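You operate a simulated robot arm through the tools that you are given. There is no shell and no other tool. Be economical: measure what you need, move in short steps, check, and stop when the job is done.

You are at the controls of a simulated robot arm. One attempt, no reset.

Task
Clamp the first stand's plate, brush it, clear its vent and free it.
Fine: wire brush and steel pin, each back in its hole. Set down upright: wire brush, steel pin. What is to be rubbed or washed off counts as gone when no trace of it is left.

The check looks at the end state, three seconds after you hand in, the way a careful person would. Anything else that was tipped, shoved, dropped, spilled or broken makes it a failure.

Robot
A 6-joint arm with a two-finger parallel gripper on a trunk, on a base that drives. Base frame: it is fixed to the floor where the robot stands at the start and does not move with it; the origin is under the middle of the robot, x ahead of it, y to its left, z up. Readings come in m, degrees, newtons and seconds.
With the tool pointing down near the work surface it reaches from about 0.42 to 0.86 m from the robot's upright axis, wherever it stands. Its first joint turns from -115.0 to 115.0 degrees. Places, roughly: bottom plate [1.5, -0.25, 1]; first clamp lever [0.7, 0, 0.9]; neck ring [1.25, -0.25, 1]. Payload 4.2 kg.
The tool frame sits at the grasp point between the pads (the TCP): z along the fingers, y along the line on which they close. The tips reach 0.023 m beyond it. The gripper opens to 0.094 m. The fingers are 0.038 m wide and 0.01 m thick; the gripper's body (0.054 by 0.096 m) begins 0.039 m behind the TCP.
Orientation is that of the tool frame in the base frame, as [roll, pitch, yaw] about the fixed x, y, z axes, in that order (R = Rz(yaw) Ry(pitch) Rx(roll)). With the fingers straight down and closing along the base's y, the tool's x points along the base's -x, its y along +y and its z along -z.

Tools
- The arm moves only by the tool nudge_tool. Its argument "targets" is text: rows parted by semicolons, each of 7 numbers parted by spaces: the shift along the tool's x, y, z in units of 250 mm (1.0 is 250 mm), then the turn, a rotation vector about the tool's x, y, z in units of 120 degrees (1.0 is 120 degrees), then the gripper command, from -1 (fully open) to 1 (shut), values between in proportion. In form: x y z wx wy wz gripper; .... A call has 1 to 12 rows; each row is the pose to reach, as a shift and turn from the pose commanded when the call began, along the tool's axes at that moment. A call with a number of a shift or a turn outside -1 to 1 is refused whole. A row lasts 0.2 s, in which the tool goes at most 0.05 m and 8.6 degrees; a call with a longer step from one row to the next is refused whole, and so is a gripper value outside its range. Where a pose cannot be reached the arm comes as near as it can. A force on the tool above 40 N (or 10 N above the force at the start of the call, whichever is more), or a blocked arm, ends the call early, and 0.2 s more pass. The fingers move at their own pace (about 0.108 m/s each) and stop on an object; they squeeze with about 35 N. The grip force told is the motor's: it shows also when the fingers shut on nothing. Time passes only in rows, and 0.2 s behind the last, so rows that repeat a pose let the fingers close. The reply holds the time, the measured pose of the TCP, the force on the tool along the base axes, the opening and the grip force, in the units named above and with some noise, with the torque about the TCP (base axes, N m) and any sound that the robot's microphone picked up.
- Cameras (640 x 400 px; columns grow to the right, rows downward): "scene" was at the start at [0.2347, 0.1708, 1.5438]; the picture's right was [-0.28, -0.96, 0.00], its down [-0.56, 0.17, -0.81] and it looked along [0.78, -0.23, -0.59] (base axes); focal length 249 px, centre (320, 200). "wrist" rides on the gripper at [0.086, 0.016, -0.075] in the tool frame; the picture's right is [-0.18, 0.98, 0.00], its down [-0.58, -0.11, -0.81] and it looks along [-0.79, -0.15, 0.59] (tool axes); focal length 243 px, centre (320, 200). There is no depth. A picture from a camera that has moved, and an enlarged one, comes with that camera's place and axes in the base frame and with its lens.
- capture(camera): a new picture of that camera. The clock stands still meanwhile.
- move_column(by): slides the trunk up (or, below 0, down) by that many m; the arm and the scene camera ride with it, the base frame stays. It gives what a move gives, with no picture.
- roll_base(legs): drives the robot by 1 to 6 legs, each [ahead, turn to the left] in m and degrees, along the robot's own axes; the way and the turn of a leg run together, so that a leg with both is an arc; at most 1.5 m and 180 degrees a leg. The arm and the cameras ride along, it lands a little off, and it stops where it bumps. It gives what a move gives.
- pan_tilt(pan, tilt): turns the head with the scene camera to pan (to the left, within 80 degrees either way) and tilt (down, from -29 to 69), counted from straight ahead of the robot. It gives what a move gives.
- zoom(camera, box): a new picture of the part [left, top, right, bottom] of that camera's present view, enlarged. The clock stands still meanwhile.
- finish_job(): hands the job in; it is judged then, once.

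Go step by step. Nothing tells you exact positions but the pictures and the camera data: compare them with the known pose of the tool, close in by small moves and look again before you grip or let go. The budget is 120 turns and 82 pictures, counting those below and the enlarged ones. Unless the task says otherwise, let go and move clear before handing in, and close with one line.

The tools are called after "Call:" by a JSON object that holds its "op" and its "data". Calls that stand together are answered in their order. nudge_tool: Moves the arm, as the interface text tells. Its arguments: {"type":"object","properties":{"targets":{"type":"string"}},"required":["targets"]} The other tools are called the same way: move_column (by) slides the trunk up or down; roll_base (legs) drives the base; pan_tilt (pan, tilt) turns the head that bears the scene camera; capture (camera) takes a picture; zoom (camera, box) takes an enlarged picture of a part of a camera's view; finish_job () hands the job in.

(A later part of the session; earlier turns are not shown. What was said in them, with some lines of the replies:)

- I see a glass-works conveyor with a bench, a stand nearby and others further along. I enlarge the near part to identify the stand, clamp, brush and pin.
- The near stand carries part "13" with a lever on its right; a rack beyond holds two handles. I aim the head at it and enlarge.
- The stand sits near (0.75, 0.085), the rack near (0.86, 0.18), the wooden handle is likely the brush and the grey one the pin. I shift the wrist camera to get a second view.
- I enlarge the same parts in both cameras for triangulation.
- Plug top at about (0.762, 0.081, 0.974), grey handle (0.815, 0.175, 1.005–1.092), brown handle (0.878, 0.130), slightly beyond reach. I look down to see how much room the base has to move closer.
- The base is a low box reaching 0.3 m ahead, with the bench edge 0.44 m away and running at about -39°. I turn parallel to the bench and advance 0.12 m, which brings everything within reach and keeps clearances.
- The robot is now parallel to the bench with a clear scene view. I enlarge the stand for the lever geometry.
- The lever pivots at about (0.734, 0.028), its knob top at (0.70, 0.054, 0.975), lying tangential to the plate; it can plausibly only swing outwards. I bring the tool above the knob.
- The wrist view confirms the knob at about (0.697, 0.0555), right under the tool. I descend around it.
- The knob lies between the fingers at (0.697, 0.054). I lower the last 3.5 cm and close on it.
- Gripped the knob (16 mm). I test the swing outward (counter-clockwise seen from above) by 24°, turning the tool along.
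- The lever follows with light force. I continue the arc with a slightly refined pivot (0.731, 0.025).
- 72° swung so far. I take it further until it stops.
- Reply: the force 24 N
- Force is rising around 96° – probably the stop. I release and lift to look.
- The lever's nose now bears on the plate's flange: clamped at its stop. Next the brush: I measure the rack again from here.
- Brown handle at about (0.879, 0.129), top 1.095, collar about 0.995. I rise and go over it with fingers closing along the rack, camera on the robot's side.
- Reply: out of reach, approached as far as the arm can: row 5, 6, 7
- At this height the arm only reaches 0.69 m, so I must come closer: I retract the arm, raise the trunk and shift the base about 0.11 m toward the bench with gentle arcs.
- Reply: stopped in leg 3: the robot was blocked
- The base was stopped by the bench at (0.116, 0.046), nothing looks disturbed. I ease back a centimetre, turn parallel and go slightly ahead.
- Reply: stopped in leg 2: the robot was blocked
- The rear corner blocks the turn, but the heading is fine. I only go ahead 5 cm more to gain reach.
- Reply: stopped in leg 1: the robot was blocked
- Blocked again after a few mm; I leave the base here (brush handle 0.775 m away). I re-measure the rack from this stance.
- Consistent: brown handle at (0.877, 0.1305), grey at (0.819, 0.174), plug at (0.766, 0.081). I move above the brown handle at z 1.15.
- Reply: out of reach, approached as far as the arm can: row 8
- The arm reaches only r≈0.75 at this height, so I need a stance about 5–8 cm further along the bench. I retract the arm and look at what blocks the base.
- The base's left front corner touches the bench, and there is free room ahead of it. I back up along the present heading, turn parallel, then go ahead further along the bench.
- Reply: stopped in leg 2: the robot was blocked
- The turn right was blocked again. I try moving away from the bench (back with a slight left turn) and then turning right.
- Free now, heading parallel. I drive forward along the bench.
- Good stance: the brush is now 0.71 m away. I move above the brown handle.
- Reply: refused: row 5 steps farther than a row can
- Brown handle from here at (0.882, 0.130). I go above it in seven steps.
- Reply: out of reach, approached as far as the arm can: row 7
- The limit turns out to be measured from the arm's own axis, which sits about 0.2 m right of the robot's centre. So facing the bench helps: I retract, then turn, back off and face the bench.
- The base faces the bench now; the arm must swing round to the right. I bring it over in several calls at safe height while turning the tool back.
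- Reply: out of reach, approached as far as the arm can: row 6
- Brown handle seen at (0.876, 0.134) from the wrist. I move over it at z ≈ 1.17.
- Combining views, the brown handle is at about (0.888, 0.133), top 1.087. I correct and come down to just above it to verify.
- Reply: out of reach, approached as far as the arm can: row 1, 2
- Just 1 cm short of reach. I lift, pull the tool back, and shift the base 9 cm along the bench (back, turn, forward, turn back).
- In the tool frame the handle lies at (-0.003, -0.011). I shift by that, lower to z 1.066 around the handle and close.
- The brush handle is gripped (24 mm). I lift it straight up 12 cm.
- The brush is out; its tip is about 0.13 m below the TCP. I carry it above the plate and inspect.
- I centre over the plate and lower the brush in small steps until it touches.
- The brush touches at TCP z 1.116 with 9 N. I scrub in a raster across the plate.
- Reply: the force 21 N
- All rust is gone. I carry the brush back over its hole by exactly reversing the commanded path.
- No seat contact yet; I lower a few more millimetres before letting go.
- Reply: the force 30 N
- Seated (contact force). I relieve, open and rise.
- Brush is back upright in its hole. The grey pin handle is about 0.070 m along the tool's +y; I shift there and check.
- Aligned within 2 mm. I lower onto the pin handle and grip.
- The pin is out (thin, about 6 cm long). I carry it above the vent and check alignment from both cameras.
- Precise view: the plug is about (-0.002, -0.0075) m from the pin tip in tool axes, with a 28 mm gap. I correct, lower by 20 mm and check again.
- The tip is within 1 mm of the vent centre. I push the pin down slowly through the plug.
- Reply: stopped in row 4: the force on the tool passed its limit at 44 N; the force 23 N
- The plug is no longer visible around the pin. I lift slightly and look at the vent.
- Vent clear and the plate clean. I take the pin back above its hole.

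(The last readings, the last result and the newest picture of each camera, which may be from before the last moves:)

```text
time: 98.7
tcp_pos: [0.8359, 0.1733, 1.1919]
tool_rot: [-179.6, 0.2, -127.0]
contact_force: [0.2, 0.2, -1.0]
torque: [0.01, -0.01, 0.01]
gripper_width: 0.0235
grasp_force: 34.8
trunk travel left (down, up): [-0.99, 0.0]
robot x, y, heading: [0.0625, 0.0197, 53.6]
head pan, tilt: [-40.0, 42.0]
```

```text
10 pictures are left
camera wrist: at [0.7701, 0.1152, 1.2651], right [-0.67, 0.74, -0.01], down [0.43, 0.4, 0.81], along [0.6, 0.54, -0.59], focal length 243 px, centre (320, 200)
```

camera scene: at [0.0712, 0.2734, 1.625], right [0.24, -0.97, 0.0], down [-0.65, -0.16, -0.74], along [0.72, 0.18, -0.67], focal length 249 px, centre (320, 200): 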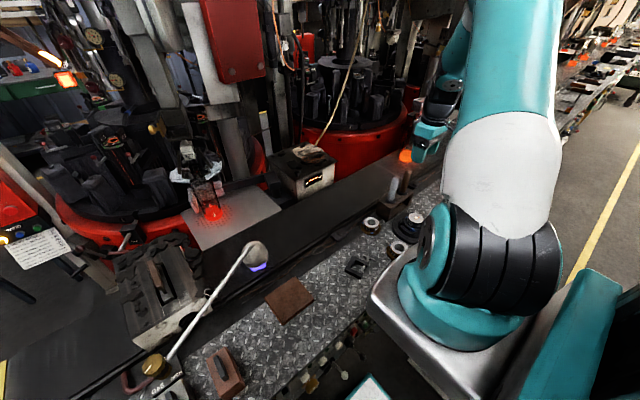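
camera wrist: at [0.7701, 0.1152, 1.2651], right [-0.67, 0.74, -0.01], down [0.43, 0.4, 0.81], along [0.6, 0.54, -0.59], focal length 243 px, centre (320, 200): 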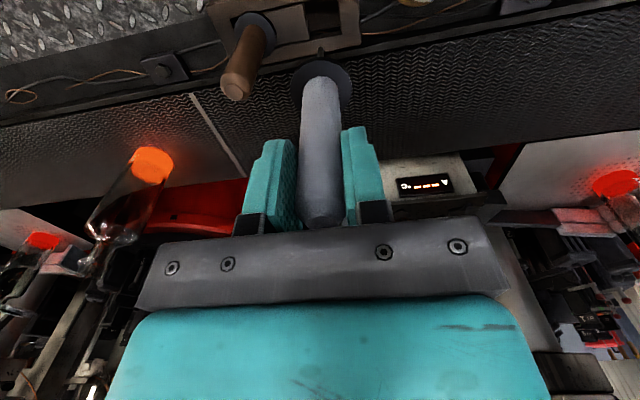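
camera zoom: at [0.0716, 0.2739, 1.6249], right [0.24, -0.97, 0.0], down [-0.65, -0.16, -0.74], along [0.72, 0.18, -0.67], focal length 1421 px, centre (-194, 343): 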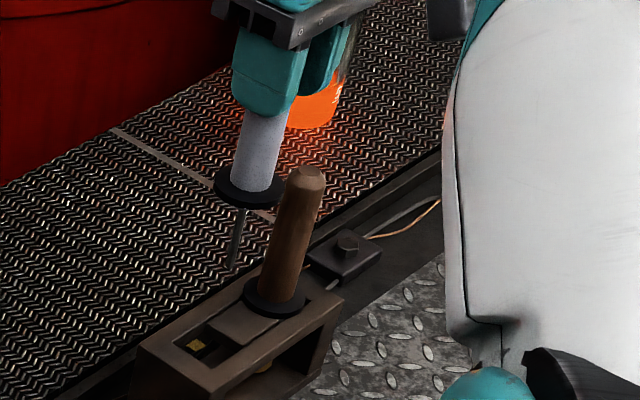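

Pose matches the pick-up. I lower it into the hole.

Call:
{"op": "nudge_tool", "data": {"targets": "0 0 .12 0 0 0 1; 0 0 .24 0 0 0 1; 0 0 .34 0 0 0 1; 0 0 .42 0 0 0 1; 0 0 .46 0 0 0 1; 0 0 .484 0 0 0 1; 0 0 .496 0 0 0 1;0 0 .496 0 0 0 1"}}

```text
time: 100.5
tcp_pos: [0.8348, 0.1724, 1.0705]
tool_rot: [-179.7, 0.2, -127.0]
contact_force: [0.8, 0.1, 0.1]
torque: [-0.01, 0.0, 0.0]
gripper_width: 0.0239
grasp_force: 35.0
trunk travel left (down, up): [-0.99, 0.0]
robot x, y, heading: [0.0559, 0.0178, 53.8]
head pan, tilt: [-40.0, 42.0]
```

Call:
{"op": "nudge_tool", "data": {"targets": "0 0 .01 0 0 0 1; 0 0 .02 0 0 0 1; 0 0 .02 0 0 0 1"}}

```text
time: 101.3
tcp_pos: [0.836, 0.1729, 1.0668]
tool_rot: [-179.6, 0.3, -126.9]
contact_force: [-0.9, -0.1, -1.2]
torque: [0.01, 0.01, -0.03]
gripper_width: 0.0238
grasp_force: 34.8
trunk travel left (down, up): [-0.99, 0.0]
robot x, y, heading: [0.059, 0.0138, 53.8]
head pan, tilt: [-40.0, 42.0]
```

Call:
{"op": "nudge_tool", "data": {"targets": "0 0 .01 0 0 0 1; 0 0 .02 0 0 0 1; 0 0 .02 0 0 0 1"}}

```text
time: 102.1
tcp_pos: [0.8351, 0.1727, 1.0642]
tool_rot: [-179.4, 0.3, -126.8]
contact_force: [-7.6, -0.4, 37.6]
torque: [0.4, 0.57, 0.04]
gripper_width: 0.0236
grasp_force: 35.3
trunk travel left (down, up): [-0.99, 0.0]
robot x, y, heading: [0.06, 0.0167, 53.7]
head pan, tilt: [-40.0, 42.0]
```

Seated. I relieve, open and rise.

Call:
{"op": "nudge_tool", "data": {"targets": "0 0 -.01 0 0 0 1; 0 0 -.01 0 0 0 .2; 0 0 -.01 0 0 0 -.2; 0 0 -.01 0 0 0 -.2; 0 0 -.12 0 0 0 -.2; 0 0 -.28 0 0 0 -.2; 0 0 -.44 0 0 0 -.2; 0 0 -.55 0 0 0 -.2"}}

Call:
{"op": "zoom", "data": {"camera": "scene", "box": [380, 140, 450, 240]}}

```text
time: 103.9
tcp_pos: [0.8355, 0.1718, 1.2009]
tool_rot: [-179.5, 0.1, -126.9]
contact_force: [0.1, -0.1, 0.1]
torque: [0.0, -0.01, 0.0]
gripper_width: 0.0565
grasp_force: 0.1
trunk travel left (down, up): [-0.99, 0.0]
robot x, y, heading: [0.0603, 0.014, 53.6]
head pan, tilt: [-40.0, 42.0]
```

```text
4.00 times, centred on (415, 190) of scene
camera zoom: at [0.0715, 0.2738, 1.6249], right [0.24, -0.97, 0.0], down [-0.65, -0.16, -0.74], along [0.72, 0.18, -0.67], focal length 995 px, centre (-60, 240)
```

zoom: 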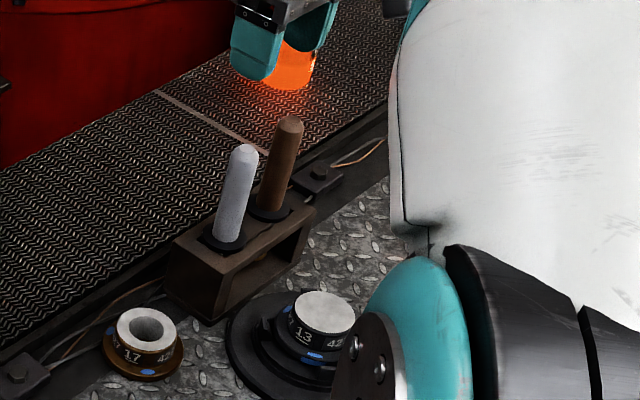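

Both tools are back upright. Now the lever: I move above the knob's clamped position and look.

Call:
{"op": "nudge_tool", "data": {"targets": ".145 -.008 0 0 0 0 -.2; .29 -.015 0 0 0 0 -.2; .434 -.022 0 0 0 0 -.2; .578 -.03 .05 0 0 0 0; .722 -.038 .12 0 0 0 0; .867 -.045 .22 0 0 0 .1; .867 -.045 .32 0 0 0 .1"}}

Call:
{"op": "capture", "data": {"camera": "wrist"}}

```text
time: 105.5
tcp_pos: [0.7132, -0.0064, 1.1171]
tool_rot: [-179.6, 0.1, -126.9]
contact_force: [0.6, 0.2, 0.1]
torque: [0.0, -0.04, 0.02]
gripper_width: 0.0425
grasp_force: 0.2
trunk travel left (down, up): [-0.99, 0.0]
robot x, y, heading: [0.0571, 0.0127, 53.9]
head pan, tilt: [-40.0, 42.0]
```

```text
8 pictures are left
camera wrist: at [0.6466, -0.0653, 1.1903], right [-0.67, 0.74, -0.01], down [0.43, 0.4, 0.81], along [0.6, 0.54, -0.59], focal length 243 px, centre (320, 200)
```

wrist: 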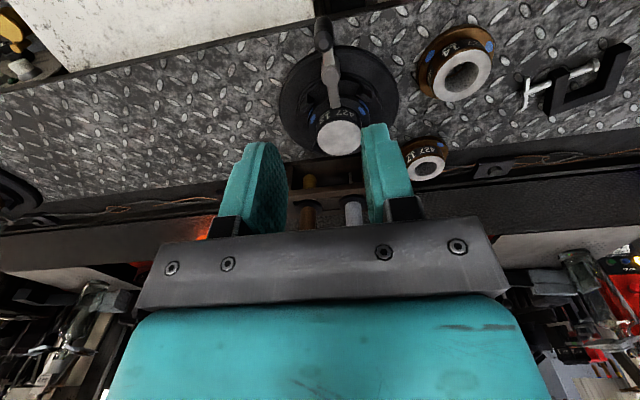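

The knob is at tool offset (0.005, 0.004), the lever pointing straight at the plate. I lower around it and grip.

Call:
{"op": "nudge_tool", "data": {"targets": ".02 .016 .1 0 0 0 .1; .02 .016 .25 0 0 0 .1; .02 .016 .4 0 0 0 .1"}}

Call:
{"op": "capture", "data": {"camera": "wrist"}}

```text
time: 106.3
tcp_pos: [0.708, -0.0084, 1.0184]
tool_rot: [-179.4, 0.2, -127.0]
contact_force: [-0.3, -0.3, 0.7]
torque: [0.02, -0.01, 0.0]
gripper_width: 0.0426
grasp_force: 0.0
trunk travel left (down, up): [-0.99, 0.0]
robot x, y, heading: [0.0575, 0.0152, 53.8]
head pan, tilt: [-40.0, 42.0]
```

```text
7 pictures are left
camera wrist: at [0.6419, -0.0672, 1.0912], right [-0.67, 0.74, -0.01], down [0.43, 0.4, 0.81], along [0.6, 0.54, -0.59], focal length 243 px, centre (320, 200)
```

wrist: 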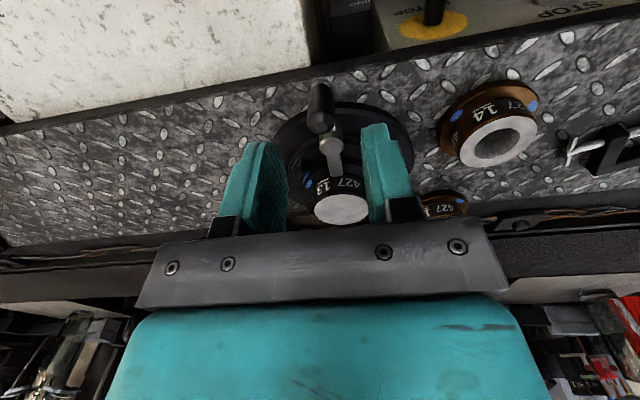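

Call:
{"op": "nudge_tool", "data": {"targets": ".01 .004 .08 0 0 0 .1; .01 .004 .16 0 0 0 .1; .01 .004 .16 0 0 0 1; .01 .004 .16 0 0 0 1; .01 .004 .16 0 0 0 1"}}

```text
time: 107.5
tcp_pos: [0.706, -0.0092, 0.9794]
tool_rot: [-179.6, 0.2, -126.9]
contact_force: [0.6, -2.0, -3.8]
torque: [-0.01, -0.01, -0.01]
gripper_width: 0.0161
grasp_force: 45.3
trunk travel left (down, up): [-0.99, 0.0]
robot x, y, heading: [0.0611, 0.0147, 53.8]
head pan, tilt: [-40.0, 42.0]
```

Knob gripped. I swing it back clockwise, first 24°.

Call:
{"op": "nudge_tool", "data": {"targets": "-.0017 .0237 0 0 0 .0667 1; -.0066 .0469 0 0 0 .1333 1; -.0147 .0691 0 0 0 .2 1; -.0147 .0691 0 0 0 .2 1"}}

```text
time: 108.5
tcp_pos: [0.6938, 0.0027, 0.9788]
tool_rot: [-179.7, 0.4, -151.1]
contact_force: [-6.0, -1.4, 25.2]
torque: [-0.21, 0.5, 0.08]
gripper_width: 0.0163
grasp_force: 45.5
trunk travel left (down, up): [-0.99, 0.0]
robot x, y, heading: [0.0561, 0.0137, 53.8]
head pan, tilt: [-40.0, 42.0]
```

Call:
{"op": "nudge_tool", "data": {"targets": "-.0016 .0231 -.004 0 0 .0667 1; -.0064 .0458 -.006 0 0 .1333 1; -.0144 .0675 -.006 0 0 .2 1; -.0252 .088 -.006 0 0 .2667 1; -.0388 .1067 -.006 0 0 .3333 1; -.0388 .1067 -.006 0 0 .3333 1"}}

```text
time: 109.9
tcp_pos: [0.6876, 0.0314, 0.9785]
tool_rot: [-180.0, 0.3, 168.8]
contact_force: [-19.2, 0.8, 17.7]
torque: [0.04, 0.45, -0.08]
gripper_width: 0.0165
grasp_force: 45.4
trunk travel left (down, up): [-0.99, 0.0]
robot x, y, heading: [0.058, 0.0159, 53.2]
head pan, tilt: [-40.0, 42.0]
```

Call:
{"op": "nudge_tool", "data": {"targets": ".0034 .0234 0 0 0 .0667 1; -.0015 .0464 0 0 0 .1333 1; -.0096 .0685 0 0 0 .2 1; -.0147 .0791 0 0 0 .2333 1; -.0147 .0791 0 0 0 .2333 1"}}

Call:
{"op": "capture", "data": {"camera": "wrist"}}

```text
time: 111.1
tcp_pos: [0.6959, 0.0513, 0.9776]
tool_rot: [179.9, 0.3, 141.1]
contact_force: [-20.3, 14.1, 10.2]
torque: [-0.13, 0.27, 0.02]
gripper_width: 0.0166
grasp_force: 45.3
trunk travel left (down, up): [-0.99, 0.0]
robot x, y, heading: [0.0573, 0.0145, 53.6]
head pan, tilt: [-40.0, 42.0]
```

```text
6 pictures are left
camera wrist: at [0.6371, 0.1193, 1.0517], right [0.76, 0.65, 0.0], down [0.38, -0.45, 0.81], along [0.53, -0.61, -0.59], focal length 243 px, centre (320, 200)
```

wrist: 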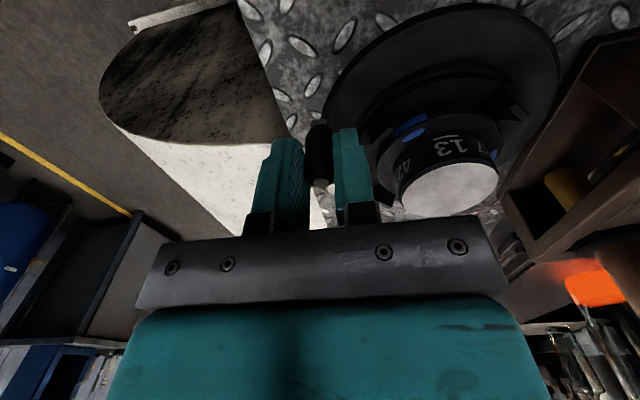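

The lever is back at its original angle. I release and rise.

Call:
{"op": "nudge_tool", "data": {"targets": "0 0 0 0 0 0 .6; 0 0 0 0 0 0 .2; 0 0 -.02 0 0 0 .2; 0 0 -.15 0 0 0 .2; 0 0 -.33 0 0 0 .2; 0 0 -.5 0 0 0 .2; 0 0 -.68 0 0 0 .2; 0 0 -.86 0 0 0 .2"}}

Call:
{"op": "zoom", "data": {"camera": "wrist", "box": [260, 0, 460, 120]}}

Call:
{"op": "zoom", "data": {"camera": "scene", "box": [370, 150, 450, 250]}}

```text
time: 112.9
tcp_pos: [0.6974, 0.0514, 1.1922]
tool_rot: [179.8, 0.4, 141.0]
contact_force: [0.5, 0.5, -0.7]
torque: [0.0, 0.03, 0.0]
gripper_width: 0.0374
grasp_force: 0.0
trunk travel left (down, up): [-0.99, 0.0]
robot x, y, heading: [0.0572, 0.016, 53.8]
head pan, tilt: [-40.0, 42.0]
```

```text
3.20 times, centred on (360, 60) of wrist
camera zoom: at [0.6396, 0.1179, 1.2654], right [0.76, 0.65, 0.0], down [0.38, -0.45, 0.81], along [0.53, -0.61, -0.59], focal length 776 px, centre (192, 648)
```

zoom: 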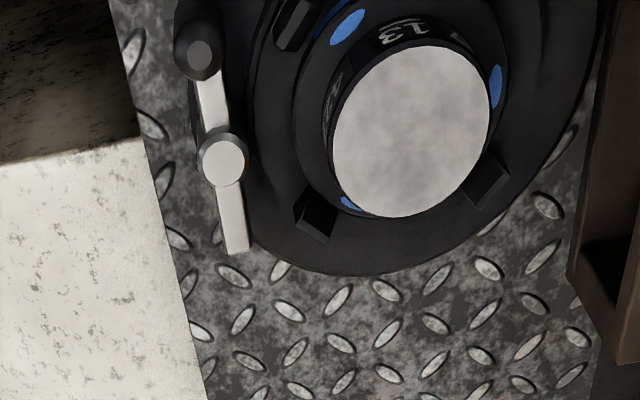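

```text
4.00 times, centred on (410, 200) of scene
camera zoom: at [0.0715, 0.2739, 1.6248], right [0.24, -0.97, 0.0], down [-0.65, -0.16, -0.74], along [0.72, 0.18, -0.67], focal length 995 px, centre (-40, 200)
```

zoom: 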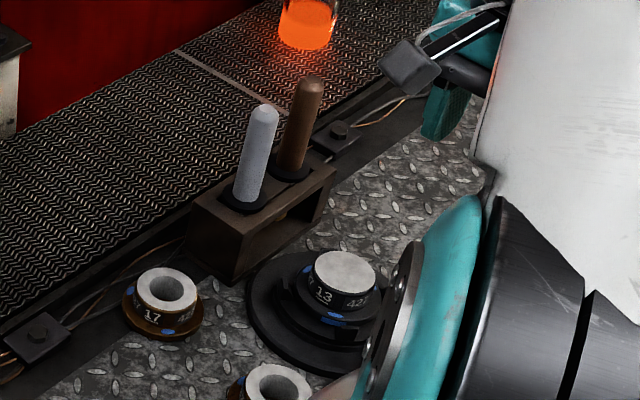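

The plate is clean, the plug is gone, the lever is back at its open angle, and both tools stand upright in their holes with the gripper clear. I hand in.

Call:
{"op": "finish_job", "data": {}}

```text
The job is handed in.
```

The first stand's plate was clamped, brushed clean, cleared of its vent plug and freed again. The wire brush and steel pin are back upright in their holes. The base bumped the bench several times while I was repositioning; I saw nothing displaced in the pictures afterwards.
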